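You operate a simulated robot arm through the tools that you are given. There is no shell and no other tool. Be economical: measure what you need, move in short steps, check, and stop when the job is done.

The job below is to be done with a simulated two-armed robot. You get a single attempt, and the scene is never put back.

## Task
Run the blue parts washer until the green lamp lights, then unload it.
Fine: Switch the pump off before opening the lid, stand the tray on the black mat and shut the lid again.

It is judged by the outcome, as a careful person would: the job done as asked, and still so three seconds after it is handed in. It fails if anything else is knocked over, pushed out of place, dropped, spilled or broken. A push-on lid holds only when it is set on centred and level and pressed home; a screw cap is set on level and turned clockwise until tight.

## Robot
Two 7-joint arms with two-finger parallel grippers on one trunk, on a base that drives. Base frame: it is fixed to the floor where the robot stands at the start and does not move with it; the origin is under the middle of the robot, x ahead of it, y to its left, z up. Lengths are in m, angles in rad, forces in N, time in s.
The left shoulder is at the start at [0.02, 0.138, 1.4], the right one opposite. With the tool pointing down near the work surface each hand reaches from about 0.1 to 0.36 m from the robot's upright axis, wherever it stands, measured 20 degrees to its own side. Places, roughly: black mat [1.1, -0.4, 0.8]; blue parts washer [0.8, 0, 0.5]; blue washer lid [0.7, 0, 0.9]; drain lever [0.7, -0.2, 0.7]; red-knobbed lever [0.5, 0, 0.7]. Payload 1.57 kg a hand.
The TCP of each hand is the grasp point between the finger pads, 0.03 m short of the fingertips. In the tool frame z runs along the fingers and y along their closing line. The gripper opens to 0.08 m. The fingers are 0.017 m wide and 0.012 m thick; the gripper's body (0.04 by 0.082 m) begins 0.08 m behind the TCP.
Orientation is that of the tool frame in the base frame, as [roll, pitch, yaw] about the fixed x, y, z axes, in that order (R = Rz(yaw) Ry(pitch) Rx(roll)). With the fingers straight down and closing along the base's y, the tool's x points along the base's -x, its y along +y and its z along -z.

## Interface
- The arms move only by the tool play_rows. It takes "left_motion", "right_motion" or both (then of equal length, played together; a hand with none holds still); each is a list of rows, each an object (a shift or turn left out is 0, a gripper value left out holds the last) with "delta_pos": the shift along the tool's x, y, z in m, a list of three; "angular": the turn, a rotation vector about the tool's x, y, z in rad, a list of three; "hand": the finger opening in m, from 0 to 0.08. In form: [{"delta_pos": [dx, dy, dz], "angular": [ax, ay, az], "hand": hand}, ...]. A call has 1 to 20 rows; each row shifts and turns the commanded pose from where the row before left it, along the tool's axes as they then stand. A row lasts 0.2 s, in which the tool goes at most 0.05 m and 0.15 rad; a call with a longer step from one row to the next is refused whole, and so is a gripper value outside its range. Where a pose cannot be reached the arm comes as near as it can. A force on the tool above 40 N (or 10 N above the force at the start of the call, whichever is more), or a blocked arm, ends the call early, and 0.2 s more pass. Each finger travels about 0.045 m/s and halts on what it meets, pressing with about 43 N; the grip force reading is that of the motor and also rises with nothing between the fingers. The clock runs only during rows and for 0.2 s after the last one: add rows that do not move to give the fingers time. It gives the time, the measured TCP pose, the force on the tool (base axes), the opening and the grip force at its end, in the units of the frame above (readings bear some noise), with the torque about the TCP (base axes, N m) and any sound that the robot's microphone picked up.
- Cameras (640 x 400 px; columns grow to the right, rows downward): "scene" is now at [0.1885, -0.0079, 1.283]; the picture's right is [-0.06, -1.00, 0.00], its down [-0.57, 0.04, -0.82] and it looks along [0.82, -0.05, -0.57] (base axes); focal length 214 px, centre (320, 200). "left" rides on the left gripper at [0.072, 0.007, -0.122] in its tool frame; the picture's right is [-0.09, 1.00, 0.00], its down [-0.84, -0.08, -0.54] and it looks along [-0.54, -0.05, 0.84] (tool axes); focal length 238 px, centre (320, 200). "right" rides on the right gripper at [0.072, -0.007, -0.122] in its tool frame; the picture's right is [0.09, 1.00, 0.00], its down [-0.84, 0.08, -0.54] and it looks along [-0.54, 0.05, 0.84] (tool axes); focal length 238 px, centre (320, 200). There is no depth. A picture from a camera that has moved, and an enlarged one, comes with that camera's place and axes in the base frame and with its lens.
- camera(camera): a new picture of that camera. It takes no simulated time.
- lift_body(by): slides the trunk up (or, below 0, down) by that many m; the arms and the scene camera ride with it, the base frame stays. It gives what a move gives, with no picture.
- steer(legs): drives the robot by 1 to 6 legs, each [ahead, left, turn to the left] in m, m and rad, along the robot's own axes; the way and the turn of a leg run together, so that a leg with both is an arc; at most 1.5 m and 3.142 rad a leg. The arms and the cameras ride along, it lands a little off, and it stops where it bumps. It gives what a move gives.
- aim_head(pan, tilt): turns the head with the scene camera to pan (to the left, within 1.047 rad either way) and tilt (down, from -0.506 to 1.204), counted from straight ahead of the robot. It gives what a move gives.
- inspect(camera, box): a new picture of the part [left, top, right, bottom] of that camera's present view, enlarged. It takes no simulated time.
- hand_in(): hands the job in; it is judged then, once.

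Go step by step. Nothing tells you exact positions but the pictures and the camera data: compare them with the known pose of the tool, close in by small moves and look again before you grip or let go. The budget is 120 turns and 100 pictures, counting those below and the enlarged ones. Unless the task says otherwise, let go and move clear before handing in, and close with one line.

The tools are called by a JSON object that holds its "method" and its "body". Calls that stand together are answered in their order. play_rows: Moves the arms, as the interface text tells. Its arguments: {"type":"object","properties":{"left_motion":{"type":"array","items":{"type":"object","properties":{"delta_pos":{"type":"array","items":{"type":"number"}},"angular":{"type":"array","items":{"type":"number"}},"hand":{"type":"number"}}}},"right_motion":{"type":"array","items":{"type":"object","properties":{"delta_pos":{"type":"array","items":{"type":"number"}},"angular":{"type":"array","items":{"type":"number"}},"hand":{"type":"number"}}}}},"required":[]} The other tools are called the same way: lift_body (by) slides the trunk up or down; steer (legs) drives the base; aim_head (pan, tilt) turns the head that bears the scene camera; camera (camera) takes a picture; inspect (camera, box) takes an enlarged picture of a part of a camera's view; hand_in () hands the job in.

At the start:

```text
time: 0.0
left_tcp_pos: [0.3536, 0.1676, 1.2392]
left_tcp_rot: [-3.14, -0.579, -3.135]
left_ft_force: [-1.3, -1.1, 0.0]
left_moment: [-0.04, -0.01, -0.04]
left_gripper_width: 0.0801
left_finger_force: 0.1
right_tcp_pos: [0.3575, -0.128, 1.2665]
right_tcp_rot: [-3.141, -0.431, 3.135]
right_ft_force: [0.2, -0.4, 0.6]
right_moment: [0.0, -0.01, -0.03]
right_gripper_width: 0.0802
right_finger_force: 0.0
trunk travel left (down, up): [-0.775, 0.465]
robot x, y, heading: [-0.0016, 0.001, -0.001]
head pan, tilt: [-0.061, 0.611]
```

scene: 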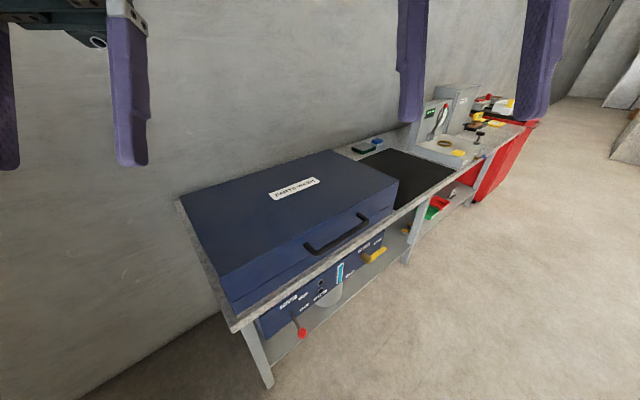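
right: 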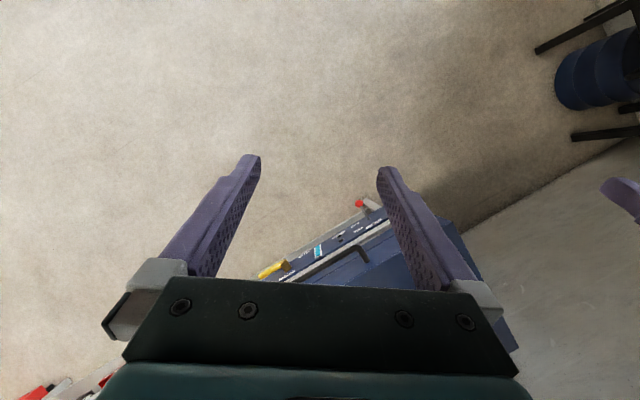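
left: 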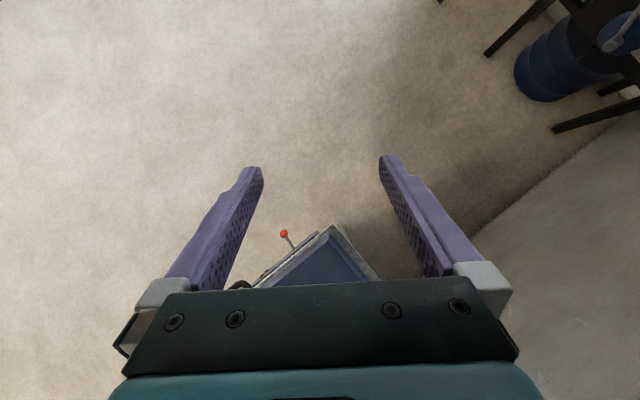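

I see the blue washer sunk in a bench that runs diagonally away to the right. Its front panel carries a red-knobbed lever, a gauge or lamp and a yellow drain lever. I'll enlarge the panel and the bench first.

{"method": "inspect", "body": {"camera": "scene", "box": [240, 230, 400, 350]}}

{"method": "inspect", "body": {"camera": "scene", "box": [340, 80, 540, 220]}}

```text
3.33 times, centred on (320, 290) of scene
camera zoom: at [0.1885, -0.0079, 1.283], right [-0.06, -1.0, 0.0], down [-0.57, 0.04, -0.82], along [0.82, -0.05, -0.57], focal length 715 px, centre (320, -100)
```

zoom: 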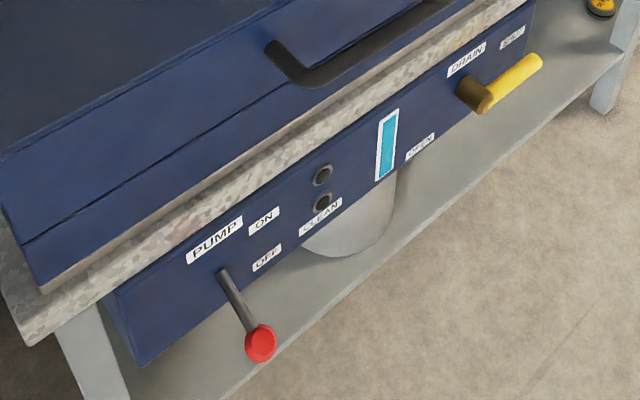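

```text
2.86 times, centred on (440, 150) of scene
camera zoom: at [0.1885, -0.0079, 1.283], right [-0.06, -1.0, 0.0], down [-0.57, 0.04, -0.82], along [0.82, -0.05, -0.57], focal length 613 px, centre (-23, 343)
```

zoom: 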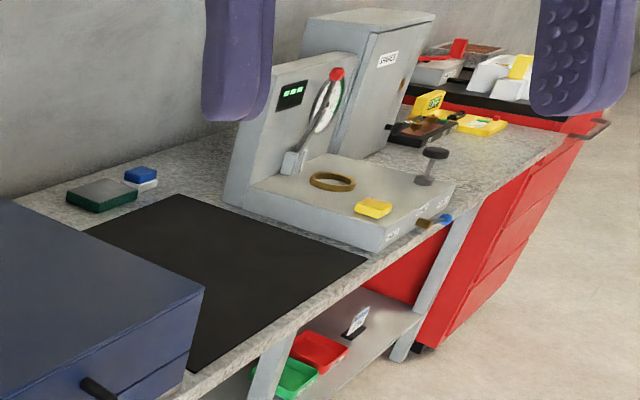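

The bench runs at about -56° and I estimate its near corner at (0.41, 0.16). I read the pump lever as pointing down (OFF) and the drain as SHUT. Next I'll slide right and turn to face the washer squarely.

{"method": "steer", "body": {"legs": [[0, -0.366, 0], [0, 0, 0.59]]}}

{"method": "aim_head", "body": {"pan": 0, "tilt": 0.75}}

{"method": "camera", "body": {"camera": "scene"}}

```text
time: 4.0
left_tcp_pos: [0.2035, -0.0326, 1.2378]
left_tcp_rot: [-3.141, -0.579, -2.551]
left_ft_force: [-0.3, 0.4, 0.1]
left_moment: [-0.01, 0.02, -0.01]
left_gripper_width: 0.08
left_finger_force: 0.0
right_tcp_pos: [0.3686, -0.2753, 1.2661]
right_tcp_rot: [3.139, -0.434, -2.562]
right_ft_force: [-0.4, 0.2, -0.6]
right_moment: [0.01, -0.01, -0.01]
right_gripper_width: 0.0797
right_finger_force: 0.0
trunk travel left (down, up): [-0.775, 0.465]
robot x, y, heading: [-0.0021, -0.3688, 0.587]
head pan, tilt: [-0.061, 0.611]
```

```text
time: 4.7
left_tcp_pos: [0.2014, -0.0328, 1.2384]
left_tcp_rot: [3.141, -0.578, -2.549]
left_ft_force: [0.1, -0.5, 0.9]
left_moment: [-0.01, 0.01, -0.02]
left_gripper_width: 0.08
left_finger_force: 0.1
right_tcp_pos: [0.3687, -0.2749, 1.2658]
right_tcp_rot: [3.139, -0.432, -2.563]
right_ft_force: [0.2, 0.0, 0.8]
right_moment: [0.0, 0.0, -0.01]
right_gripper_width: 0.0803
right_finger_force: 0.1
trunk travel left (down, up): [-0.775, 0.465]
robot x, y, heading: [0.0018, -0.3686, 0.588]
head pan, tilt: [0.0, 0.75]
```

```text
94 pictures are left
camera scene: at [0.1533, -0.2683, 1.2711], right [0.55, -0.83, 0.0], down [-0.57, -0.38, -0.73], along [0.61, 0.41, -0.68], focal length 214 px, centre (320, 200)
```

scene: 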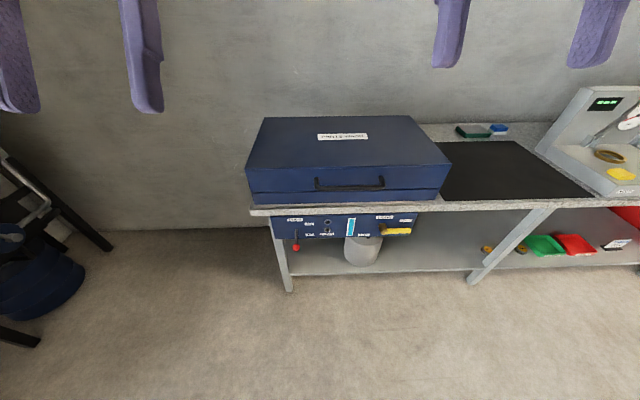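

I now face the bench squarely, with its front edge about 0.65 m ahead of the axis. I'll take enlarged views of the panel and handle.

{"method": "inspect", "body": {"camera": "scene", "box": [240, 160, 460, 298]}}

{"method": "inspect", "body": {"camera": "scene", "box": [280, 205, 360, 255]}}

```text
2.90 times, centred on (350, 229) of scene
camera zoom: at [0.1533, -0.2683, 1.2711], right [0.55, -0.83, 0.0], down [-0.57, -0.38, -0.73], along [0.61, 0.41, -0.68], focal length 622 px, centre (233, 116)
```

zoom: 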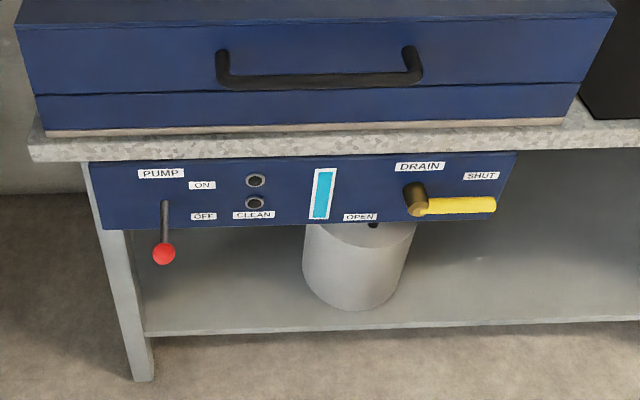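

```text
8.00 times, centred on (320, 230) of scene
camera zoom: at [0.1533, -0.2683, 1.2711], right [0.55, -0.83, 0.0], down [-0.57, -0.38, -0.73], along [0.61, 0.41, -0.68], focal length 1716 px, centre (320, -40)
```

zoom: 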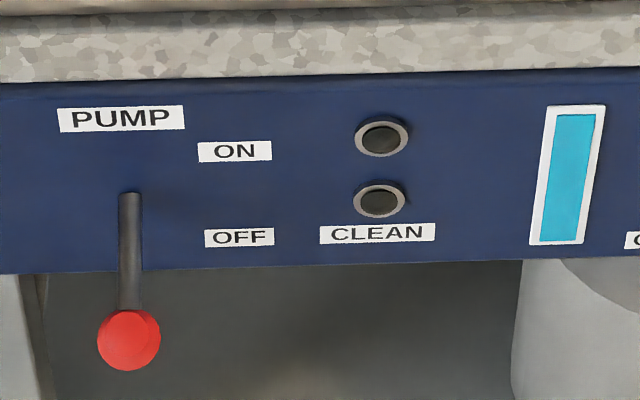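

The lever points down at OFF, the CLEAN lamp and the lamp above it are dark, and the drain is shut. I'll lower the trunk so the hands and the camera come to panel height.

{"method": "lift_body", "body": {"by": -0.5}}

{"method": "aim_head", "body": {"pan": 0.2, "tilt": 0.2}}

{"method": "camera", "body": {"camera": "scene"}}

```text
refused: -0.5 is not a number from -0.4 to 0.4
```

```text
time: 5.6
left_tcp_pos: [0.2017, -0.0316, 1.2372]
left_tcp_rot: [3.141, -0.581, -2.547]
left_ft_force: [0.5, 0.2, 0.6]
left_moment: [0.03, -0.02, 0.0]
left_gripper_width: 0.0802
left_finger_force: 0.1
right_tcp_pos: [0.369, -0.2751, 1.2661]
right_tcp_rot: [3.14, -0.433, -2.563]
right_ft_force: [-0.4, -0.2, -0.9]
right_moment: [0.0, 0.01, -0.02]
right_gripper_width: 0.08
right_finger_force: 0.0
trunk travel left (down, up): [-0.775, 0.465]
robot x, y, heading: [-0.0007, -0.3678, 0.581]
head pan, tilt: [0.201, 0.201]
```

```text
91 pictures are left
camera scene: at [0.15, -0.2481, 1.3206], right [0.71, -0.71, 0.0], down [-0.14, -0.14, -0.98], along [0.69, 0.69, -0.2], focal length 214 px, centre (320, 200)
```

scene: 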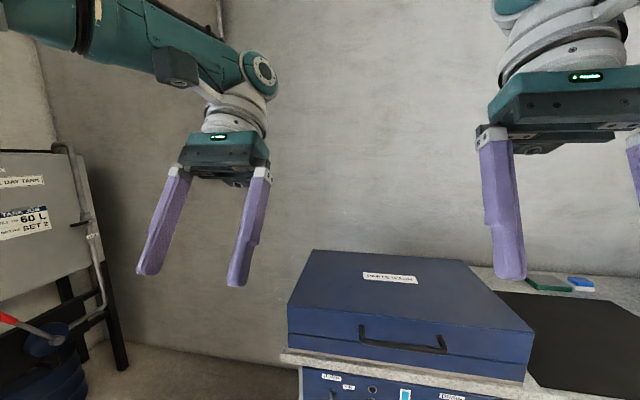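

The lift takes at most 0.4 m a call, so I'll lower in two steps.

{"method": "lift_body", "body": {"by": -0.4}}

{"method": "aim_head", "body": {"pan": 0.2, "tilt": 0.45}}

{"method": "camera", "body": {"camera": "scene"}}

```text
time: 9.4
left_tcp_pos: [0.2025, -0.0323, 0.8369]
left_tcp_rot: [3.141, -0.58, -2.55]
left_ft_force: [-0.1, 0.0, -0.2]
left_moment: [0.02, 0.0, 0.0]
left_gripper_width: 0.0797
left_finger_force: 0.1
right_tcp_pos: [0.3697, -0.2737, 0.866]
right_tcp_rot: [3.139, -0.433, -2.563]
right_ft_force: [1.2, -0.5, 0.4]
right_moment: [0.0, 0.01, -0.01]
right_gripper_width: 0.0799
right_finger_force: 0.1
trunk travel left (down, up): [-0.375, 0.865]
robot x, y, heading: [0.0021, -0.3699, 0.586]
head pan, tilt: [0.201, 0.201]
```

```text
time: 10.2
left_tcp_pos: [0.2022, -0.0312, 0.8371]
left_tcp_rot: [-3.14, -0.58, -2.551]
left_ft_force: [0.3, 0.0, -0.4]
left_moment: [-0.03, 0.02, -0.02]
left_gripper_width: 0.0799
left_finger_force: 0.2
right_tcp_pos: [0.3699, -0.2758, 0.867]
right_tcp_rot: [3.14, -0.434, -2.562]
right_ft_force: [0.4, 0.2, 0.2]
right_moment: [-0.01, -0.02, -0.01]
right_gripper_width: 0.0801
right_finger_force: 0.1
trunk travel left (down, up): [-0.375, 0.865]
robot x, y, heading: [0.0022, -0.3644, 0.584]
head pan, tilt: [0.201, 0.45]
```

```text
90 pictures are left
camera scene: at [0.1491, -0.249, 0.8975], right [0.71, -0.71, 0.0], down [-0.31, -0.31, -0.9], along [0.64, 0.64, -0.43], focal length 214 px, centre (320, 200)
```

scene: 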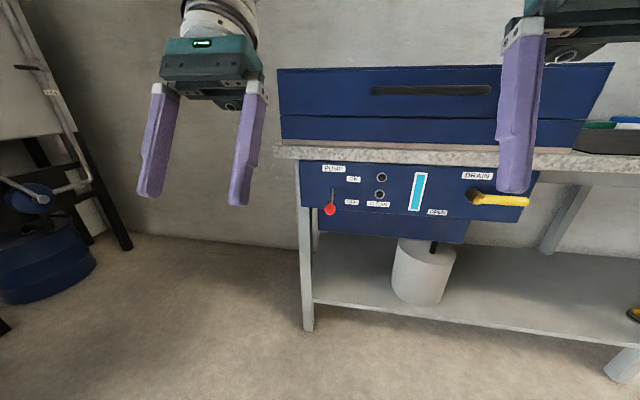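

By triangulation the knob is near (0.449, 0.023, 0.682), with its pivot about 5 cm behind it and 3 cm higher. I'll drive a little closer and to the right so it falls on the left hand's side. Then I'll tilt the left hand forward and take pictures.

{"method": "steer", "body": {"legs": [[0.1, -0.1, 0]]}}

{"method": "play_rows", "body": {"left_motion": [{"angular": [0, -0.15, 0]}, {"angular": [0, -0.15, 0]}, {"angular": [0, -0.15, 0]}, {"angular": [0, -0.15, 0]}, {"angular": [0, -0.15, 0]}, {"angular": [0, -0.15, 0]}, {"angular": [0, -0.15, 0]}, {"angular": [0, -0.15, 0]}, {"angular": [0, -0.15, 0]}, {"angular": [0, -0.05, 0]}]}}

{"method": "camera", "body": {"camera": "scene"}}

{"method": "camera", "body": {"camera": "left"}}

```text
time: 11.6
left_tcp_pos: [0.3427, -0.0605, 0.8377]
left_tcp_rot: [-3.14, -0.579, -2.553]
left_ft_force: [-0.3, 0.2, -0.2]
left_moment: [0.01, 0.01, -0.01]
left_gripper_width: 0.08
left_finger_force: 0.0
right_tcp_pos: [0.5071, -0.3049, 0.8664]
right_tcp_rot: [3.14, -0.434, -2.565]
right_ft_force: [0.2, 0.8, 0.6]
right_moment: [0.01, 0.03, 0.02]
right_gripper_width: 0.08
right_finger_force: 0.1
trunk travel left (down, up): [-0.375, 0.865]
robot x, y, heading: [0.1365, -0.3956, 0.584]
head pan, tilt: [0.201, 0.45]
```

```text
time: 13.8
left_tcp_pos: [0.3492, -0.0571, 0.8372]
left_tcp_rot: [-3.14, 0.821, -2.551]
left_ft_force: [-0.9, 0.0, -0.1]
left_moment: [0.02, -0.02, 0.02]
left_gripper_width: 0.0796
left_finger_force: 0.1
left hand out of reach, approached as far as the arm can: row 9, 10
right_tcp_pos: [0.5066, -0.3048, 0.8663]
right_tcp_rot: [3.14, -0.434, -2.566]
right_ft_force: [0.0, 1.4, -0.4]
right_moment: [0.02, 0.01, 0.02]
right_gripper_width: 0.08
right_finger_force: 0.0
trunk travel left (down, up): [-0.375, 0.865]
robot x, y, heading: [0.1379, -0.3923, 0.581]
head pan, tilt: [0.201, 0.45]
```

```text
89 pictures are left
camera scene: at [0.2876, -0.2774, 0.8975], right [0.71, -0.71, 0.0], down [-0.31, -0.31, -0.9], along [0.64, 0.64, -0.44], focal length 214 px, centre (320, 200)
```

scene: 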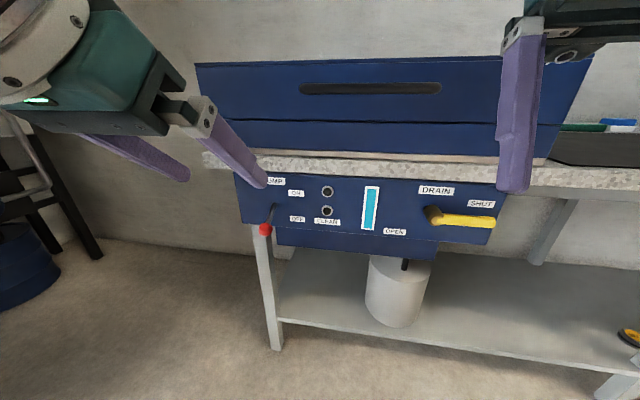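

```text
88 pictures are left
camera left: at [0.2314, -0.13, 0.8673], right [-0.5, 0.86, 0.07], down [0.19, 0.03, 0.98], along [0.84, 0.5, -0.18], focal length 238 px, centre (320, 200)
```

left: 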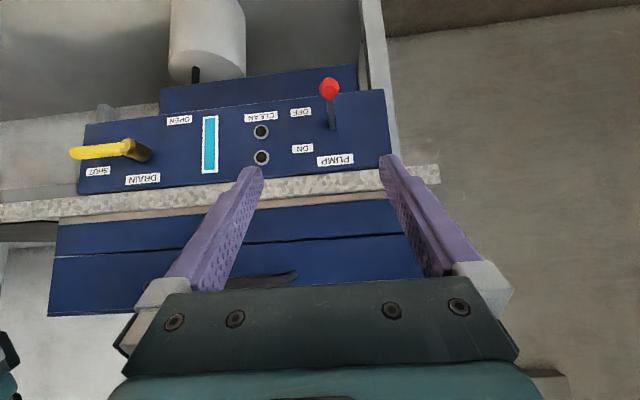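

The left camera confirms the knob at about (0.447, 0.023, 0.681), almost straight along the left tool's axis. I'll move to a standoff 7 cm short and look.

{"method": "play_rows", "body": {"left_motion": [{"delta_pos": [0.014, 0.0055, 0.03]}, {"delta_pos": [0.014, 0.0055, 0.03]}, {"delta_pos": [0, 0, 0.035]}, {"delta_pos": [0, 0, 0.035]}]}}

{"method": "camera", "body": {"camera": "left"}}

{"method": "camera", "body": {"camera": "scene"}}

```text
time: 14.8
left_tcp_pos: [0.4077, -0.0066, 0.7274]
left_tcp_rot: [3.14, 0.82, -2.554]
left_ft_force: [0.0, 0.1, 0.5]
left_moment: [0.02, -0.01, -0.02]
left_gripper_width: 0.08
left_finger_force: 0.1
right_tcp_pos: [0.5076, -0.3056, 0.8659]
right_tcp_rot: [-3.141, -0.431, -2.566]
right_ft_force: [-1.1, -0.2, -0.1]
right_moment: [-0.03, 0.01, -0.01]
right_gripper_width: 0.08
right_finger_force: 0.0
trunk travel left (down, up): [-0.375, 0.865]
robot x, y, heading: [0.14, -0.3956, 0.58]
head pan, tilt: [0.201, 0.45]
```

```text
87 pictures are left
camera left: at [0.2888, -0.0787, 0.758], right [-0.5, 0.86, 0.07], down [0.19, 0.03, 0.98], along [0.85, 0.5, -0.18], focal length 238 px, centre (320, 200)
```

left: 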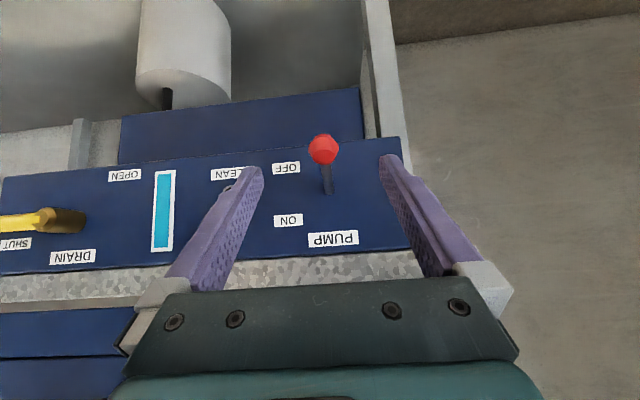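

```text
86 pictures are left
camera scene: at [0.2878, -0.2776, 0.8975], right [0.71, -0.71, 0.0], down [-0.31, -0.31, -0.9], along [0.64, 0.64, -0.44], focal length 214 px, centre (320, 200)
```

scene: 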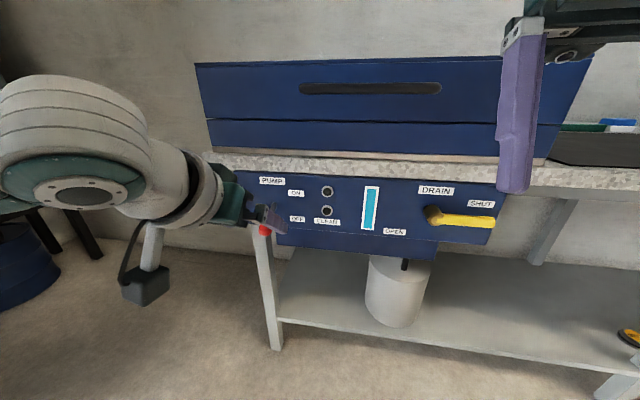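

The knob sits centred between the fingers, 6.8 cm ahead along the tool axis. I'll advance and grip it.

{"method": "play_rows", "body": {"left_motion": [{"delta_pos": [0, 0.001, 0.03]}, {"delta_pos": [0, 0, 0.02]}, {"delta_pos": [0, 0, 0.016]}, {"hand": 0.0}, {}, {}, {}, {}]}}

{"method": "camera", "body": {"camera": "left"}}

```text
time: 16.6
left_tcp_pos: [0.4471, 0.0236, 0.6824]
left_tcp_rot: [3.14, 0.819, -2.553]
left_ft_force: [0.0, 3.0, -0.9]
left_moment: [-0.06, 0.11, 0.04]
left_gripper_width: 0.0252
left_finger_force: 29.6
right_tcp_pos: [0.5077, -0.3045, 0.8643]
right_tcp_rot: [3.138, -0.433, -2.565]
right_ft_force: [0.1, -0.3, -0.6]
right_moment: [0.02, 0.04, -0.01]
right_gripper_width: 0.0798
right_finger_force: 0.1
trunk travel left (down, up): [-0.375, 0.865]
robot x, y, heading: [0.136, -0.3924, 0.582]
head pan, tilt: [0.201, 0.45]
```

```text
85 pictures are left
camera left: at [0.3284, -0.049, 0.7134], right [-0.5, 0.86, 0.07], down [0.19, 0.03, 0.98], along [0.84, 0.5, -0.18], focal length 238 px, centre (320, 200)
```

left: 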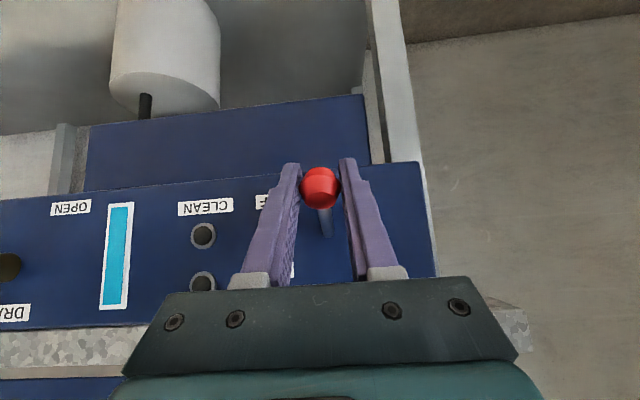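

The knob is gripped at a width of 25 mm. I'll raise it along the lever's arc.

{"method": "play_rows", "body": {"left_motion": [{"delta_pos": [-0.0035, 0, -0.008]}, {"delta_pos": [-0.0035, 0, -0.008]}, {"delta_pos": [-0.0051, 0, -0.0062]}, {"delta_pos": [-0.0052, 0, -0.0062]}, {"delta_pos": [-0.0065, 0, -0.0047]}, {"delta_pos": [-0.0066, 0, -0.0047]}, {"delta_pos": [-0.0082, 0, -0.0029]}, {"delta_pos": [-0.0082, 0, -0.0029]}]}}

{"method": "camera", "body": {"camera": "left"}}

{"method": "camera", "body": {"camera": "scene"}}

```text
time: 18.4
left_tcp_pos: [0.4429, 0.0209, 0.7431]
left_tcp_rot: [3.138, 0.812, -2.555]
left_ft_force: [-11.6, 2.3, -11.7]
left_moment: [-0.57, 1.01, 0.01]
left_gripper_width: 0.0248
left_finger_force: 36.6
right_tcp_pos: [0.5041, -0.3053, 0.8642]
right_tcp_rot: [3.14, -0.436, -2.566]
right_ft_force: [0.0, -0.1, -0.8]
right_moment: [-0.01, 0.0, -0.01]
right_gripper_width: 0.08
right_finger_force: 0.1
trunk travel left (down, up): [-0.375, 0.865]
robot x, y, heading: [0.1377, -0.3964, 0.581]
head pan, tilt: [0.201, 0.45]
```

```text
84 pictures are left
camera left: at [0.3242, -0.0522, 0.7754], right [-0.5, 0.86, 0.07], down [0.2, 0.03, 0.98], along [0.84, 0.51, -0.19], focal length 238 px, centre (320, 200)
```

left: 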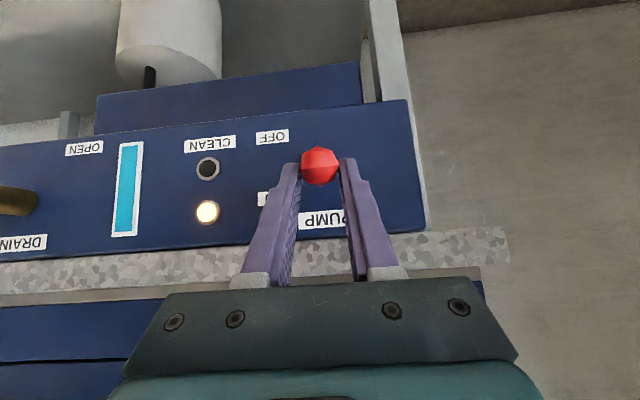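

```text
83 pictures are left
camera scene: at [0.284, -0.2781, 0.8969], right [0.71, -0.71, 0.0], down [-0.31, -0.31, -0.9], along [0.64, 0.64, -0.44], focal length 214 px, centre (320, 200)
```

scene: 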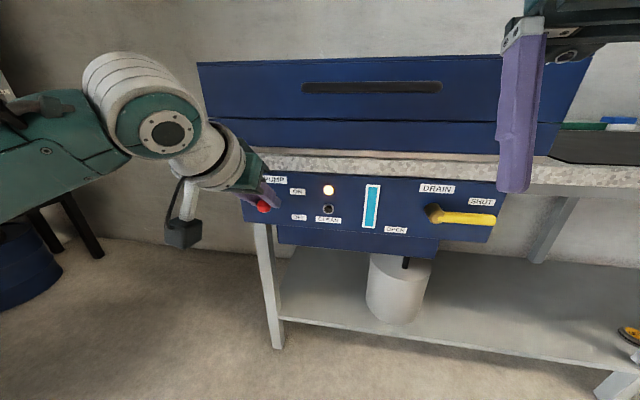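

The pump is on and the white run lamp is lit. I'll keep hold of the knob and wait for the green lamp.

{"method": "play_rows", "body": {"left_motion": [{}, {}, {}, {}, {}, {}, {}, {}, {}, {}, {}, {}, {}, {}, {}, {}, {}, {}, {}, {}]}}

{"method": "play_rows", "body": {"left_motion": [{}, {}, {}, {}, {}, {}, {}, {}, {}, {}, {}, {}, {}, {}, {}, {}, {}, {}, {}, {}]}}

{"method": "inspect", "body": {"camera": "scene", "box": [240, 160, 400, 260]}}

```text
time: 22.6
left_tcp_pos: [0.4428, 0.02, 0.7441]
left_tcp_rot: [3.139, 0.817, -2.554]
left_ft_force: [-15.6, -2.0, -0.1]
left_moment: [-0.24, 0.59, 0.03]
left_gripper_width: 0.0249
left_finger_force: 37.1
right_tcp_pos: [0.5027, -0.3048, 0.8635]
right_tcp_rot: [3.139, -0.438, -2.566]
right_ft_force: [0.2, 0.0, -0.3]
right_moment: [0.02, 0.04, 0.01]
right_gripper_width: 0.0796
right_finger_force: 0.1
trunk travel left (down, up): [-0.375, 0.865]
robot x, y, heading: [0.1385, -0.3973, 0.584]
head pan, tilt: [0.201, 0.45]
```

```text
time: 26.8
left_tcp_pos: [0.4424, 0.0215, 0.7445]
left_tcp_rot: [3.14, 0.815, -2.555]
left_ft_force: [-16.4, -1.8, 4.0]
left_moment: [-0.11, 0.42, 0.07]
left_gripper_width: 0.0249
left_finger_force: 36.1
right_tcp_pos: [0.5035, -0.3042, 0.8641]
right_tcp_rot: [3.137, -0.437, -2.567]
right_ft_force: [-0.3, -1.1, 0.6]
right_moment: [0.01, 0.02, 0.02]
right_gripper_width: 0.0802
right_finger_force: 0.0
trunk travel left (down, up): [-0.375, 0.865]
robot x, y, heading: [0.1406, -0.3936, 0.58]
head pan, tilt: [0.201, 0.45]
```

```text
4.00 times, centred on (320, 210) of scene
camera zoom: at [0.2839, -0.2775, 0.8969], right [0.71, -0.71, 0.0], down [-0.31, -0.31, -0.9], along [0.64, 0.64, -0.44], focal length 858 px, centre (320, 160)
```

zoom: 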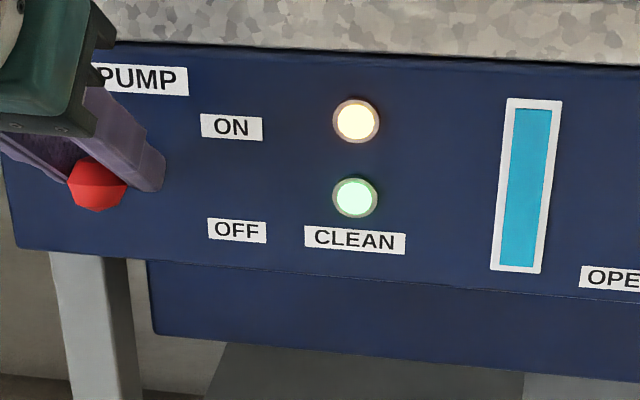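

The green CLEAN lamp is lit. I'll bring the lever back down to OFF along the same arc.

{"method": "play_rows", "body": {"left_motion": [{"delta_pos": [0.0082, 0, 0.0029]}, {"delta_pos": [0.0082, 0, 0.0029]}, {"delta_pos": [0.0066, 0, 0.0047]}, {"delta_pos": [0.0065, 0, 0.0047]}, {"delta_pos": [0.0052, 0, 0.0062]}, {"delta_pos": [0.0051, 0, 0.0062]}, {"delta_pos": [0.0035, 0, 0.008]}, {"delta_pos": [0.004, 0, 0.0085]}, {}]}}

{"method": "inspect", "body": {"camera": "scene", "box": [240, 160, 400, 260]}}

```text
time: 28.8
left_tcp_pos: [0.4468, 0.0239, 0.6819]
left_tcp_rot: [3.141, 0.819, -2.553]
left_ft_force: [-6.0, -0.5, 13.1]
left_moment: [0.47, -0.75, -0.01]
left_gripper_width: 0.0247
left_finger_force: 36.4
right_tcp_pos: [0.5063, -0.3035, 0.8655]
right_tcp_rot: [3.138, -0.433, -2.566]
right_ft_force: [-0.4, -0.2, -0.8]
right_moment: [0.0, -0.01, 0.01]
right_gripper_width: 0.0799
right_finger_force: 0.1
trunk travel left (down, up): [-0.375, 0.865]
robot x, y, heading: [0.1385, -0.3941, 0.582]
head pan, tilt: [0.201, 0.45]
```

```text
4.00 times, centred on (320, 210) of scene
camera zoom: at [0.287, -0.2764, 0.8975], right [0.71, -0.71, 0.0], down [-0.31, -0.31, -0.9], along [0.64, 0.64, -0.43], focal length 858 px, centre (320, 160)
```

zoom: 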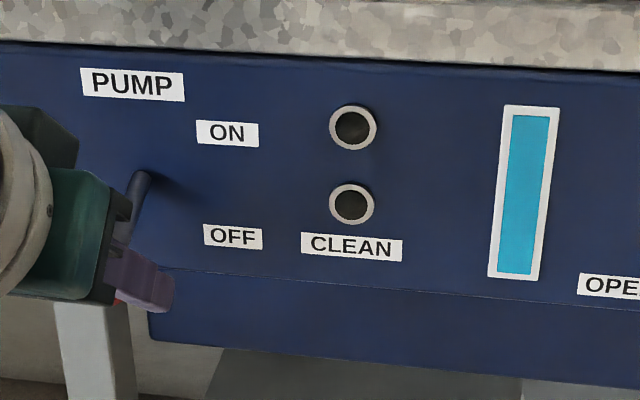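

The pump is off and its lamps are dark. I'll release the knob and back the left hand away. Then I'll look down at the robot's own base to see how near the bench it can stand.

{"method": "play_rows", "body": {"left_motion": [{"hand": 0.08}, {}, {}, {"delta_pos": [0, 0, -0.03]}, {"delta_pos": [0, 0, -0.04]}, {"delta_pos": [0, 0, -0.04]}, {"delta_pos": [0, 0, -0.04]}, {"delta_pos": [0, 0, -0.04]}, {"delta_pos": [0, 0, -0.03]}]}}

{"method": "aim_head", "body": {"pan": 0, "tilt": 1.2}}

{"method": "camera", "body": {"camera": "scene"}}

```text
time: 30.8
left_tcp_pos: [0.3454, -0.0503, 0.8253]
left_tcp_rot: [-3.141, 0.819, -2.552]
left_ft_force: [0.3, 0.2, -0.2]
left_moment: [0.01, -0.01, 0.05]
left_gripper_width: 0.0801
left_finger_force: 0.1
left hand out of reach, approached as far as the arm can: row 8, 9
right_tcp_pos: [0.5081, -0.3039, 0.8651]
right_tcp_rot: [-3.141, -0.433, -2.566]
right_ft_force: [0.1, -0.7, -0.9]
right_moment: [0.02, -0.01, -0.05]
right_gripper_width: 0.0798
right_finger_force: 0.0
trunk travel left (down, up): [-0.375, 0.865]
robot x, y, heading: [0.1397, -0.3925, 0.582]
head pan, tilt: [0.201, 0.45]
```

```text
time: 31.9
left_tcp_pos: [0.345, -0.0514, 0.824]
left_tcp_rot: [3.141, 0.817, -2.555]
left_ft_force: [0.2, 0.6, -0.2]
left_moment: [-0.01, 0.0, 0.0]
left_gripper_width: 0.0801
left_finger_force: 0.0
right_tcp_pos: [0.507, -0.3043, 0.8656]
right_tcp_rot: [3.14, -0.434, -2.566]
right_ft_force: [0.2, 0.4, -1.1]
right_moment: [0.06, -0.01, -0.03]
right_gripper_width: 0.08
right_finger_force: 0.0
trunk travel left (down, up): [-0.375, 0.865]
robot x, y, heading: [0.136, -0.3943, 0.585]
head pan, tilt: [0.0, 1.201]
```

```text
80 pictures are left
camera scene: at [0.2692, -0.3114, 0.8394], right [0.55, -0.83, 0.0], down [-0.78, -0.51, -0.36], along [0.3, 0.2, -0.93], focal length 214 px, centre (320, 200)
```

scene: 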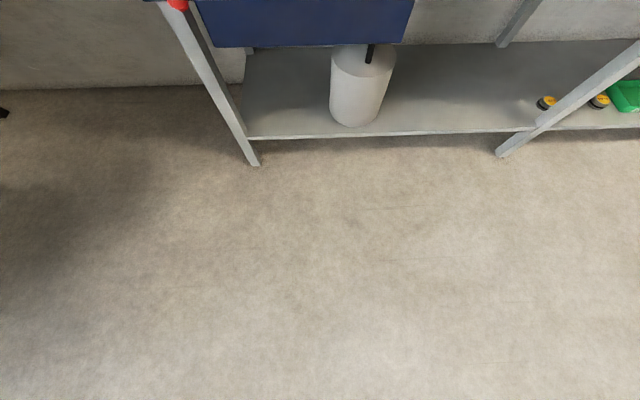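

The base isn't visible, and the bench edge is about 0.5 m ahead of my axis. The lid handle is near (0.557, -0.095, 0.909). I'll raise the trunk, shift right and roll the left hand by 90° so it can close across the handle bar.

{"method": "lift_body", "body": {"by": 0.25}}

{"method": "steer", "body": {"legs": [[0.03, -0.09, 0]]}}

{"method": "play_rows", "body": {"left_motion": [{"angular": [0, 0, 0.15]}, {"angular": [0, 0, 0.15]}, {"angular": [0, 0, 0.15]}, {"angular": [0, 0, 0.15]}, {"angular": [0, 0, 0.15]}, {"angular": [0, 0, 0.15]}, {"angular": [0, 0, 0.15]}, {"angular": [0, 0, 0.15]}, {"angular": [0, 0, 0.15]}, {"angular": [0, 0, 0.15]}, {"angular": [0, 0, 0.07], "hand": 0.05}, {}]}}

{"method": "aim_head", "body": {"pan": 0, "tilt": 0.6}}

{"method": "camera", "body": {"camera": "scene"}}

{"method": "camera", "body": {"camera": "left"}}

```text
time: 34.4
left_tcp_pos: [0.3461, -0.0495, 1.0762]
left_tcp_rot: [3.141, 0.819, -2.552]
left_ft_force: [-0.2, -0.6, 0.5]
left_moment: [0.04, -0.05, 0.01]
left_gripper_width: 0.08
left_finger_force: 0.1
right_tcp_pos: [0.5071, -0.3035, 1.1169]
right_tcp_rot: [3.141, -0.433, -2.566]
right_ft_force: [0.1, -0.1, 0.1]
right_moment: [0.0, 0.02, 0.0]
right_gripper_width: 0.0802
right_finger_force: 0.1
trunk travel left (down, up): [-0.625, 0.615]
robot x, y, heading: [0.1388, -0.393, 0.579]
head pan, tilt: [0.0, 1.201]
```

```text
time: 35.6
left_tcp_pos: [0.4224, -0.1108, 1.0756]
left_tcp_rot: [-3.142, 0.82, -2.554]
left_ft_force: [0.2, 0.5, -0.1]
left_moment: [0.0, 0.01, 0.01]
left_gripper_width: 0.0799
left_finger_force: 0.0
right_tcp_pos: [0.5828, -0.3643, 1.1155]
right_tcp_rot: [-3.141, -0.432, -2.569]
right_ft_force: [0.6, -0.3, 0.0]
right_moment: [-0.02, 0.02, 0.06]
right_gripper_width: 0.0798
right_finger_force: 0.1
trunk travel left (down, up): [-0.625, 0.615]
robot x, y, heading: [0.2157, -0.4526, 0.581]
head pan, tilt: [0.0, 1.201]
```

```text
time: 38.2
left_tcp_pos: [0.4206, -0.1103, 1.076]
left_tcp_rot: [2.323, 0.0, 2.155]
left_ft_force: [0.4, -0.4, -0.6]
left_moment: [-0.02, 0.0, 0.0]
left_gripper_width: 0.0499
left_finger_force: 0.0
right_tcp_pos: [0.5815, -0.3648, 1.1159]
right_tcp_rot: [3.141, -0.431, -2.568]
right_ft_force: [0.1, -0.3, 0.2]
right_moment: [0.01, 0.0, 0.01]
right_gripper_width: 0.0802
right_finger_force: 0.2
trunk travel left (down, up): [-0.625, 0.615]
robot x, y, heading: [0.2128, -0.4573, 0.58]
head pan, tilt: [0.0, 1.201]
```

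```text
time: 39.2
left_tcp_pos: [0.4213, -0.1105, 1.0759]
left_tcp_rot: [2.322, 0.003, 2.157]
left_ft_force: [0.1, 0.1, -0.2]
left_moment: [0.01, 0.02, -0.02]
left_gripper_width: 0.0501
left_finger_force: 0.0
right_tcp_pos: [0.5811, -0.3652, 1.1149]
right_tcp_rot: [3.14, -0.434, -2.57]
right_ft_force: [1.1, -0.9, -0.1]
right_moment: [0.01, 0.02, 0.0]
right_gripper_width: 0.0801
right_finger_force: 0.0
trunk travel left (down, up): [-0.625, 0.615]
robot x, y, heading: [0.2144, -0.4548, 0.578]
head pan, tilt: [0.0, 0.6]
```

```text
79 pictures are left
camera scene: at [0.3716, -0.3535, 1.1338], right [0.55, -0.84, 0.0], down [-0.47, -0.31, -0.82], along [0.69, 0.45, -0.57], focal length 214 px, centre (320, 200)
```

scene: 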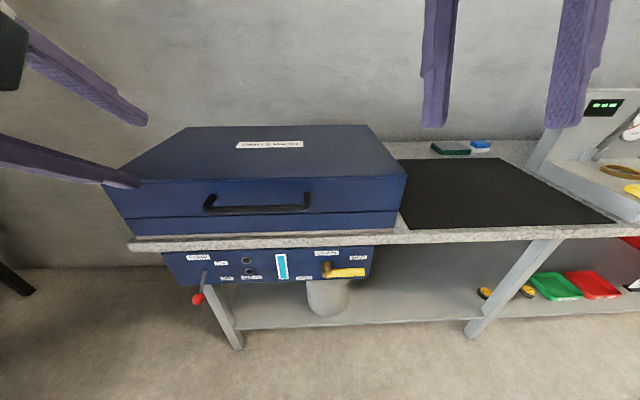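

```text
78 pictures are left
camera left: at [0.3111, -0.0984, 1.1641], right [0.62, 0.3, 0.73], down [0.09, -0.94, 0.31], along [0.78, -0.13, -0.61], focal length 238 px, centre (320, 200)
```

left: 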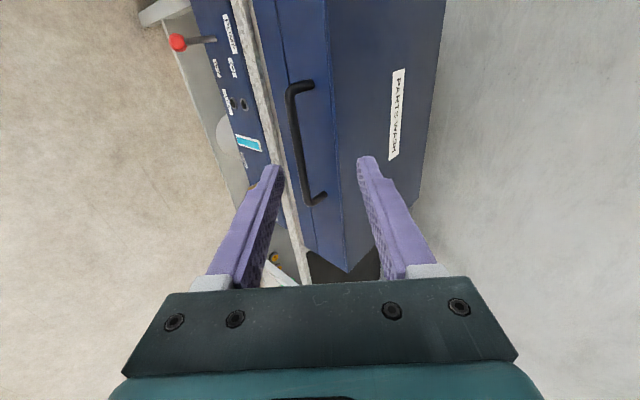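

The handle bar is centred near (0.557, -0.095, 0.909) and stands about 4 cm off the lid face. I'll move the left hand to a standoff 6 cm short with the fingers open 40 mm.

{"method": "play_rows", "body": {"left_motion": [{"delta_pos": [-0.021, -0.013, 0.03], "hand": 0.04}, {"delta_pos": [-0.021, -0.013, 0.03]}, {"delta_pos": [-0.02, -0.013, 0.034]}, {"delta_pos": [0, 0, 0.034]}]}}

{"method": "camera", "body": {"camera": "left"}}

{"method": "camera", "body": {"camera": "scene"}}

```text
time: 40.2
left_tcp_pos: [0.5115, -0.124, 0.9595]
left_tcp_rot: [2.321, 0.001, 2.158]
left_ft_force: [-0.2, 0.1, -0.1]
left_moment: [0.0, -0.01, -0.01]
left_gripper_width: 0.0401
left_finger_force: 0.1
right_tcp_pos: [0.582, -0.3652, 1.1151]
right_tcp_rot: [3.141, -0.434, -2.568]
right_ft_force: [-0.3, -0.1, 0.2]
right_moment: [-0.01, -0.01, 0.01]
right_gripper_width: 0.0798
right_finger_force: 0.1
trunk travel left (down, up): [-0.625, 0.615]
robot x, y, heading: [0.2147, -0.4566, 0.573]
head pan, tilt: [0.0, 0.6]
```

```text
77 pictures are left
camera left: at [0.4012, -0.112, 1.0476], right [0.62, 0.3, 0.73], down [0.09, -0.94, 0.31], along [0.78, -0.13, -0.61], focal length 238 px, centre (320, 200)
```

left: 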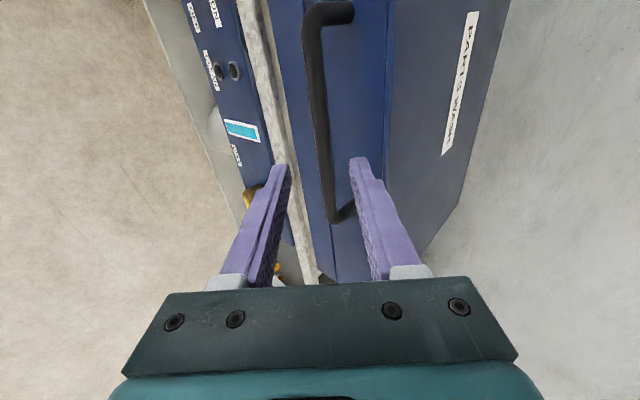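

```text
76 pictures are left
camera scene: at [0.3716, -0.3535, 1.1339], right [0.55, -0.84, 0.0], down [-0.47, -0.31, -0.83], along [0.69, 0.45, -0.56], focal length 214 px, centre (320, 200)
```

scene: 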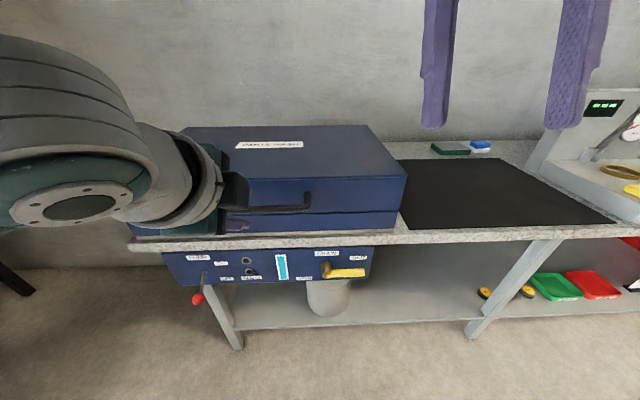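

The bar lies between the fingers and about 4 mm toward the upper one. I'll advance with that correction and close gently.

{"method": "play_rows", "body": {"left_motion": [{"delta_pos": [0, 0.002, 0.02]}, {"delta_pos": [0, 0.002, 0.02]}, {"delta_pos": [0, 0, 0.019]}, {"hand": 0.0}, {}, {}, {}]}}

{"method": "camera", "body": {"camera": "left"}}

```text
time: 41.8
left_tcp_pos: [0.5493, -0.0998, 0.9223]
left_tcp_rot: [2.325, 0.001, 2.159]
left_ft_force: [-1.0, 0.1, -4.8]
left_moment: [-0.3, 0.04, 0.54]
left_gripper_width: 0.0138
left_finger_force: 30.5
right_tcp_pos: [0.582, -0.3645, 1.1147]
right_tcp_rot: [3.141, -0.435, -2.57]
right_ft_force: [1.3, -0.1, 0.5]
right_moment: [0.04, 0.03, 0.0]
right_gripper_width: 0.0801
right_finger_force: 0.1
trunk travel left (down, up): [-0.625, 0.615]
robot x, y, heading: [0.2117, -0.4533, 0.577]
head pan, tilt: [0.0, 0.6]
```

```text
75 pictures are left
camera left: at [0.4388, -0.0876, 1.0115], right [0.62, 0.3, 0.73], down [0.09, -0.94, 0.32], along [0.78, -0.13, -0.61], focal length 238 px, centre (320, 200)
```

left: 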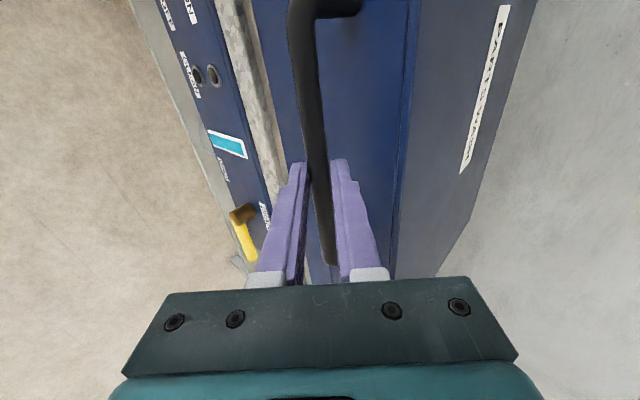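

The bar is gripped at 13.8 mm. I'll lift the lid slowly by about 10° and check the forces.

{"method": "play_rows", "body": {"left_motion": [{"delta_pos": [0, 0.0133, -0.0104]}, {"delta_pos": [0, 0.014, -0.0095]}, {"delta_pos": [0, 0.0147, -0.0087]}, {"delta_pos": [0, 0.0152, -0.008]}]}}

{"method": "camera", "body": {"camera": "scene"}}

```text
time: 42.8
left_tcp_pos: [0.5596, -0.0912, 0.9906]
left_tcp_rot: [2.321, 0.001, 2.159]
left_ft_force: [6.4, 8.4, -9.0]
left_moment: [-0.08, 0.06, 0.7]
left_gripper_width: 0.0142
left_finger_force: 29.9
right_tcp_pos: [0.5833, -0.3638, 1.1146]
right_tcp_rot: [3.141, -0.432, -2.57]
right_ft_force: [0.2, -0.7, 0.4]
right_moment: [0.02, 0.03, 0.02]
right_gripper_width: 0.0801
right_finger_force: 0.0
trunk travel left (down, up): [-0.625, 0.615]
robot x, y, heading: [0.2119, -0.4553, 0.575]
head pan, tilt: [0.0, 0.6]
```

```text
74 pictures are left
camera scene: at [0.372, -0.3528, 1.134], right [0.55, -0.84, 0.0], down [-0.47, -0.31, -0.83], along [0.69, 0.45, -0.56], focal length 214 px, centre (320, 200)
```

scene: 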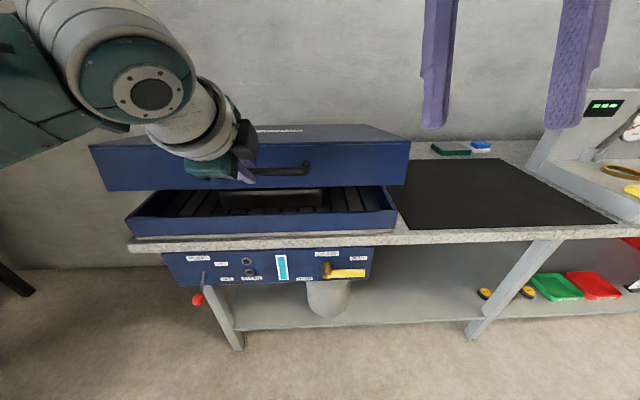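

The lid opens cleanly at about 9 N and I can see inside the tank. I'll continue to about 30°.

{"method": "play_rows", "body": {"left_motion": [{"delta_pos": [0, 0.0171, -0.0046]}, {"delta_pos": [0, 0.0171, -0.0046]}, {"delta_pos": [0, 0.0171, -0.0046]}, {"delta_pos": [0, 0.0171, -0.0046]}, {"delta_pos": [0, 0.0171, -0.0023]}, {"delta_pos": [0, 0.0171, -0.0023]}, {"delta_pos": [0, 0.0171, -0.0023]}, {"delta_pos": [0, 0.0171, -0.0023]}]}}

{"method": "camera", "body": {"camera": "scene"}}

```text
time: 44.6
left_tcp_pos: [0.6184, -0.0501, 1.1085]
left_tcp_rot: [2.323, 0.001, 2.157]
left_ft_force: [-19.0, -10.2, 13.0]
left_moment: [-0.31, -0.12, 0.43]
left_gripper_width: 0.0141
left_finger_force: 30.2
right_tcp_pos: [0.5796, -0.3665, 1.1146]
right_tcp_rot: [3.14, -0.437, -2.57]
right_ft_force: [0.4, 0.0, -0.7]
right_moment: [-0.02, -0.01, 0.0]
right_gripper_width: 0.0799
right_finger_force: 0.0
trunk travel left (down, up): [-0.625, 0.615]
robot x, y, heading: [0.214, -0.4529, 0.582]
head pan, tilt: [0.0, 0.6]
```

```text
73 pictures are left
camera scene: at [0.3702, -0.354, 1.1335], right [0.55, -0.84, 0.0], down [-0.47, -0.31, -0.82], along [0.69, 0.45, -0.57], focal length 214 px, centre (320, 200)
```

scene: 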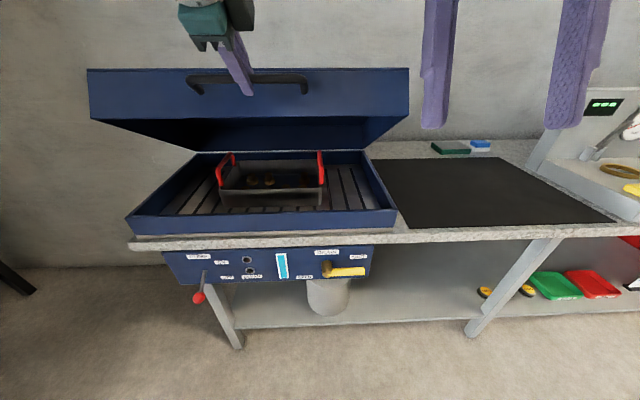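

The tray with two red handles is visible in the tank, and the lid is at about 30°. I'll continue to about 45° while flattening the tool.

{"method": "play_rows", "body": {"left_motion": [{"delta_pos": [0, 0.0128, -0.0017], "angular": [-0.05, 0, 0]}, {"delta_pos": [0, 0.0128, -0.0011], "angular": [-0.05, 0, 0]}, {"delta_pos": [0, 0.0129, -0.0004], "angular": [-0.05, 0, 0]}, {"delta_pos": [0, 0.0129, 0.0003], "angular": [-0.05, 0, 0]}, {"delta_pos": [0, 0.0125, 0.004], "angular": [-0.05, 0, 0]}, {"delta_pos": [0, 0.0122, 0.0046], "angular": [-0.05, 0, 0]}, {"delta_pos": [0, 0.012, 0.0052], "angular": [-0.05, 0, 0]}, {"delta_pos": [0, 0.0117, 0.0058], "angular": [-0.05, 0, 0]}]}}

{"method": "camera", "body": {"camera": "scene"}}

```text
time: 46.4
left_tcp_pos: [0.6758, -0.0115, 1.1807]
left_tcp_rot: [1.935, -0.005, 2.166]
left_ft_force: [0.5, 17.9, -21.2]
left_moment: [-0.26, 0.18, 0.41]
left_gripper_width: 0.0136
left_finger_force: 30.0
right_tcp_pos: [0.5816, -0.3634, 1.116]
right_tcp_rot: [3.141, -0.435, -2.569]
right_ft_force: [-0.7, 0.2, 0.4]
right_moment: [0.0, 0.0, 0.0]
right_gripper_width: 0.0798
right_finger_force: 0.1
trunk travel left (down, up): [-0.625, 0.615]
robot x, y, heading: [0.2143, -0.4558, 0.578]
head pan, tilt: [0.0, 0.6]
```

```text
72 pictures are left
camera scene: at [0.37, -0.3529, 1.1337], right [0.55, -0.84, 0.0], down [-0.47, -0.31, -0.82], along [0.69, 0.45, -0.57], focal length 214 px, centre (320, 200)
```

scene: 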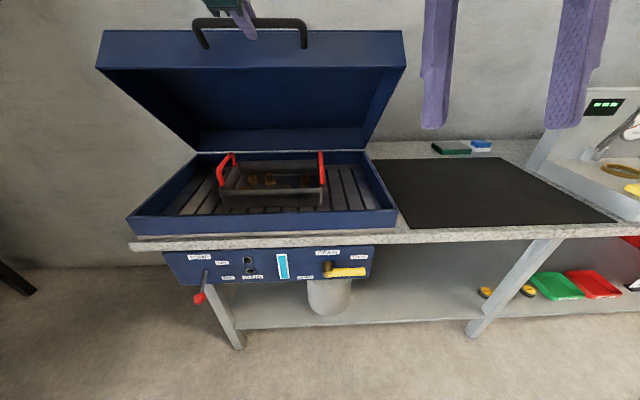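

The lid is at about 45° and tracking well. I'll continue to about 60°.

{"method": "play_rows", "body": {"left_motion": [{"delta_pos": [0, 0.0097, 0.0083], "angular": [-0.04, 0, 0]}, {"delta_pos": [0, 0.0094, 0.0087], "angular": [-0.04, 0, 0]}, {"delta_pos": [0, 0.009, 0.0091], "angular": [-0.04, 0, 0]}, {"delta_pos": [0, 0.0086, 0.0094], "angular": [-0.04, 0, 0]}, {"delta_pos": [0, 0.007, 0.0107], "angular": [-0.04, 0, 0]}, {"delta_pos": [0, 0.0066, 0.011], "angular": [-0.04, 0, 0]}, {"delta_pos": [0, 0.0062, 0.0113], "angular": [-0.04, 0, 0]}, {"delta_pos": [0, 0.0057, 0.0116], "angular": [-0.04, 0, 0]}]}}

{"method": "camera", "body": {"camera": "scene"}}

```text
time: 48.2
left_tcp_pos: [0.7194, 0.025, 1.2115]
left_tcp_rot: [1.599, 0.007, 2.137]
left_ft_force: [18.4, -26.6, -4.7]
left_moment: [0.37, 0.35, -0.7]
left_gripper_width: 0.014
left_finger_force: 30.1
left hand out of reach, approached as far as the arm can: row 5, 6, 7, 8
right_tcp_pos: [0.5848, -0.3682, 1.1162]
right_tcp_rot: [-3.137, -0.435, -2.573]
right_ft_force: [-1.1, -0.2, -0.5]
right_moment: [-0.05, -0.02, 0.03]
right_gripper_width: 0.0801
right_finger_force: 0.1
trunk travel left (down, up): [-0.625, 0.615]
robot x, y, heading: [0.2173, -0.4557, 0.576]
head pan, tilt: [0.0, 0.6]
```

```text
71 pictures are left
camera scene: at [0.3735, -0.3569, 1.1338], right [0.55, -0.84, 0.0], down [-0.47, -0.31, -0.82], along [0.69, 0.45, -0.57], focal length 214 px, centre (320, 200)
```

scene: 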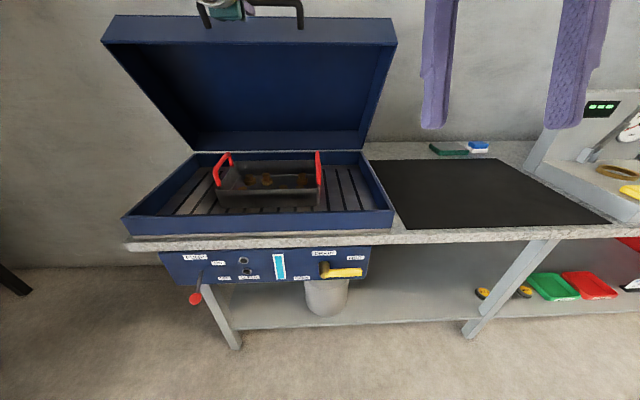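

The left arm is at its reach limit with the lid at about 58°. I'll open the fingers slightly so the lower finger still catches the bar, and see whether the lid holds by itself.

{"method": "play_rows", "body": {"left_motion": [{"delta_pos": [0, 0, -0.01], "hand": 0.034}, {"delta_pos": [0, 0, -0.01]}, {}, {}]}}

{"method": "camera", "body": {"camera": "left"}}

{"method": "camera", "body": {"camera": "scene"}}

```text
time: 49.2
left_tcp_pos: [0.6965, 0.0255, 1.2093]
left_tcp_rot: [1.604, 0.003, 2.159]
left_ft_force: [0.3, 1.4, -0.1]
left_moment: [0.0, -0.01, -0.02]
left_gripper_width: 0.0338
left_finger_force: 0.0
left hand out of reach, approached as far as the arm can: row 1
right_tcp_pos: [0.5833, -0.365, 1.115]
right_tcp_rot: [3.141, -0.435, -2.57]
right_ft_force: [-0.8, -0.7, 0.3]
right_moment: [0.02, 0.0, -0.02]
right_gripper_width: 0.0799
right_finger_force: 0.0
trunk travel left (down, up): [-0.625, 0.615]
robot x, y, heading: [0.2161, -0.4542, 0.574]
head pan, tilt: [0.0, 0.6]
```

```text
70 pictures are left
camera left: at [0.5552, 0.0162, 1.2198], right [0.08, -0.06, 1.0], down [0.01, -1.0, -0.06], along [1.0, 0.02, -0.08], focal length 238 px, centre (320, 200)
```

left: 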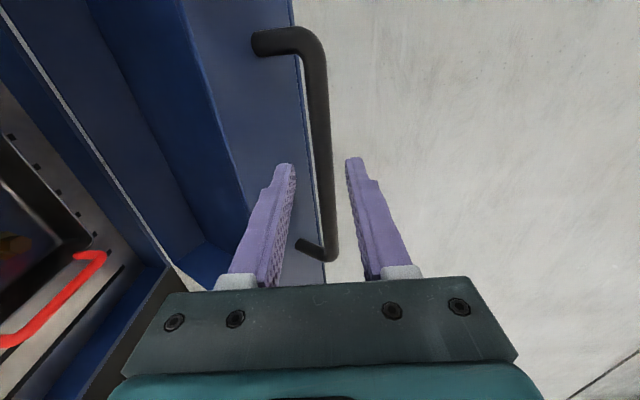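

```text
69 pictures are left
camera scene: at [0.3716, -0.3535, 1.1339], right [0.55, -0.84, 0.0], down [-0.47, -0.31, -0.83], along [0.69, 0.45, -0.56], focal length 214 px, centre (320, 200)
```

scene: 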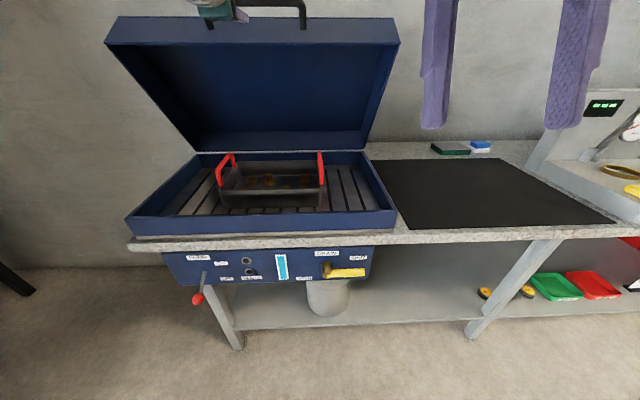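

The force reads zero and the lid hasn't dropped, so the hinge holds by friction. I'll draw the left hand back, then drive closer to finish opening the lid and reach the tray.

{"method": "play_rows", "body": {"left_motion": [{"delta_pos": [0, 0, -0.02], "hand": 0.06}, {"delta_pos": [0, 0, -0.03]}, {"delta_pos": [0, 0, -0.04]}, {"delta_pos": [0, 0, -0.04]}, {"delta_pos": [0, 0, -0.04]}]}}

{"method": "camera", "body": {"camera": "scene"}}

```text
time: 50.4
left_tcp_pos: [0.5544, -0.0706, 1.2142]
left_tcp_rot: [1.603, 0.002, 2.16]
left_ft_force: [-0.1, 0.2, 1.5]
left_moment: [0.01, 0.01, 0.01]
left_gripper_width: 0.0601
left_finger_force: 0.1
right_tcp_pos: [0.5815, -0.3646, 1.1169]
right_tcp_rot: [3.14, -0.432, -2.57]
right_ft_force: [0.0, -0.7, 0.1]
right_moment: [-0.01, -0.01, 0.03]
right_gripper_width: 0.0798
right_finger_force: 0.0
trunk travel left (down, up): [-0.625, 0.615]
robot x, y, heading: [0.2175, -0.4516, 0.58]
head pan, tilt: [0.0, 0.6]
```

```text
68 pictures are left
camera scene: at [0.3715, -0.3536, 1.1339], right [0.55, -0.84, 0.0], down [-0.47, -0.31, -0.82], along [0.69, 0.45, -0.57], focal length 214 px, centre (320, 200)
```

scene: 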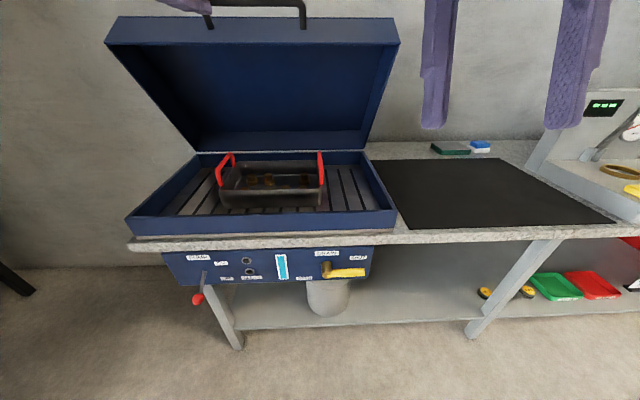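

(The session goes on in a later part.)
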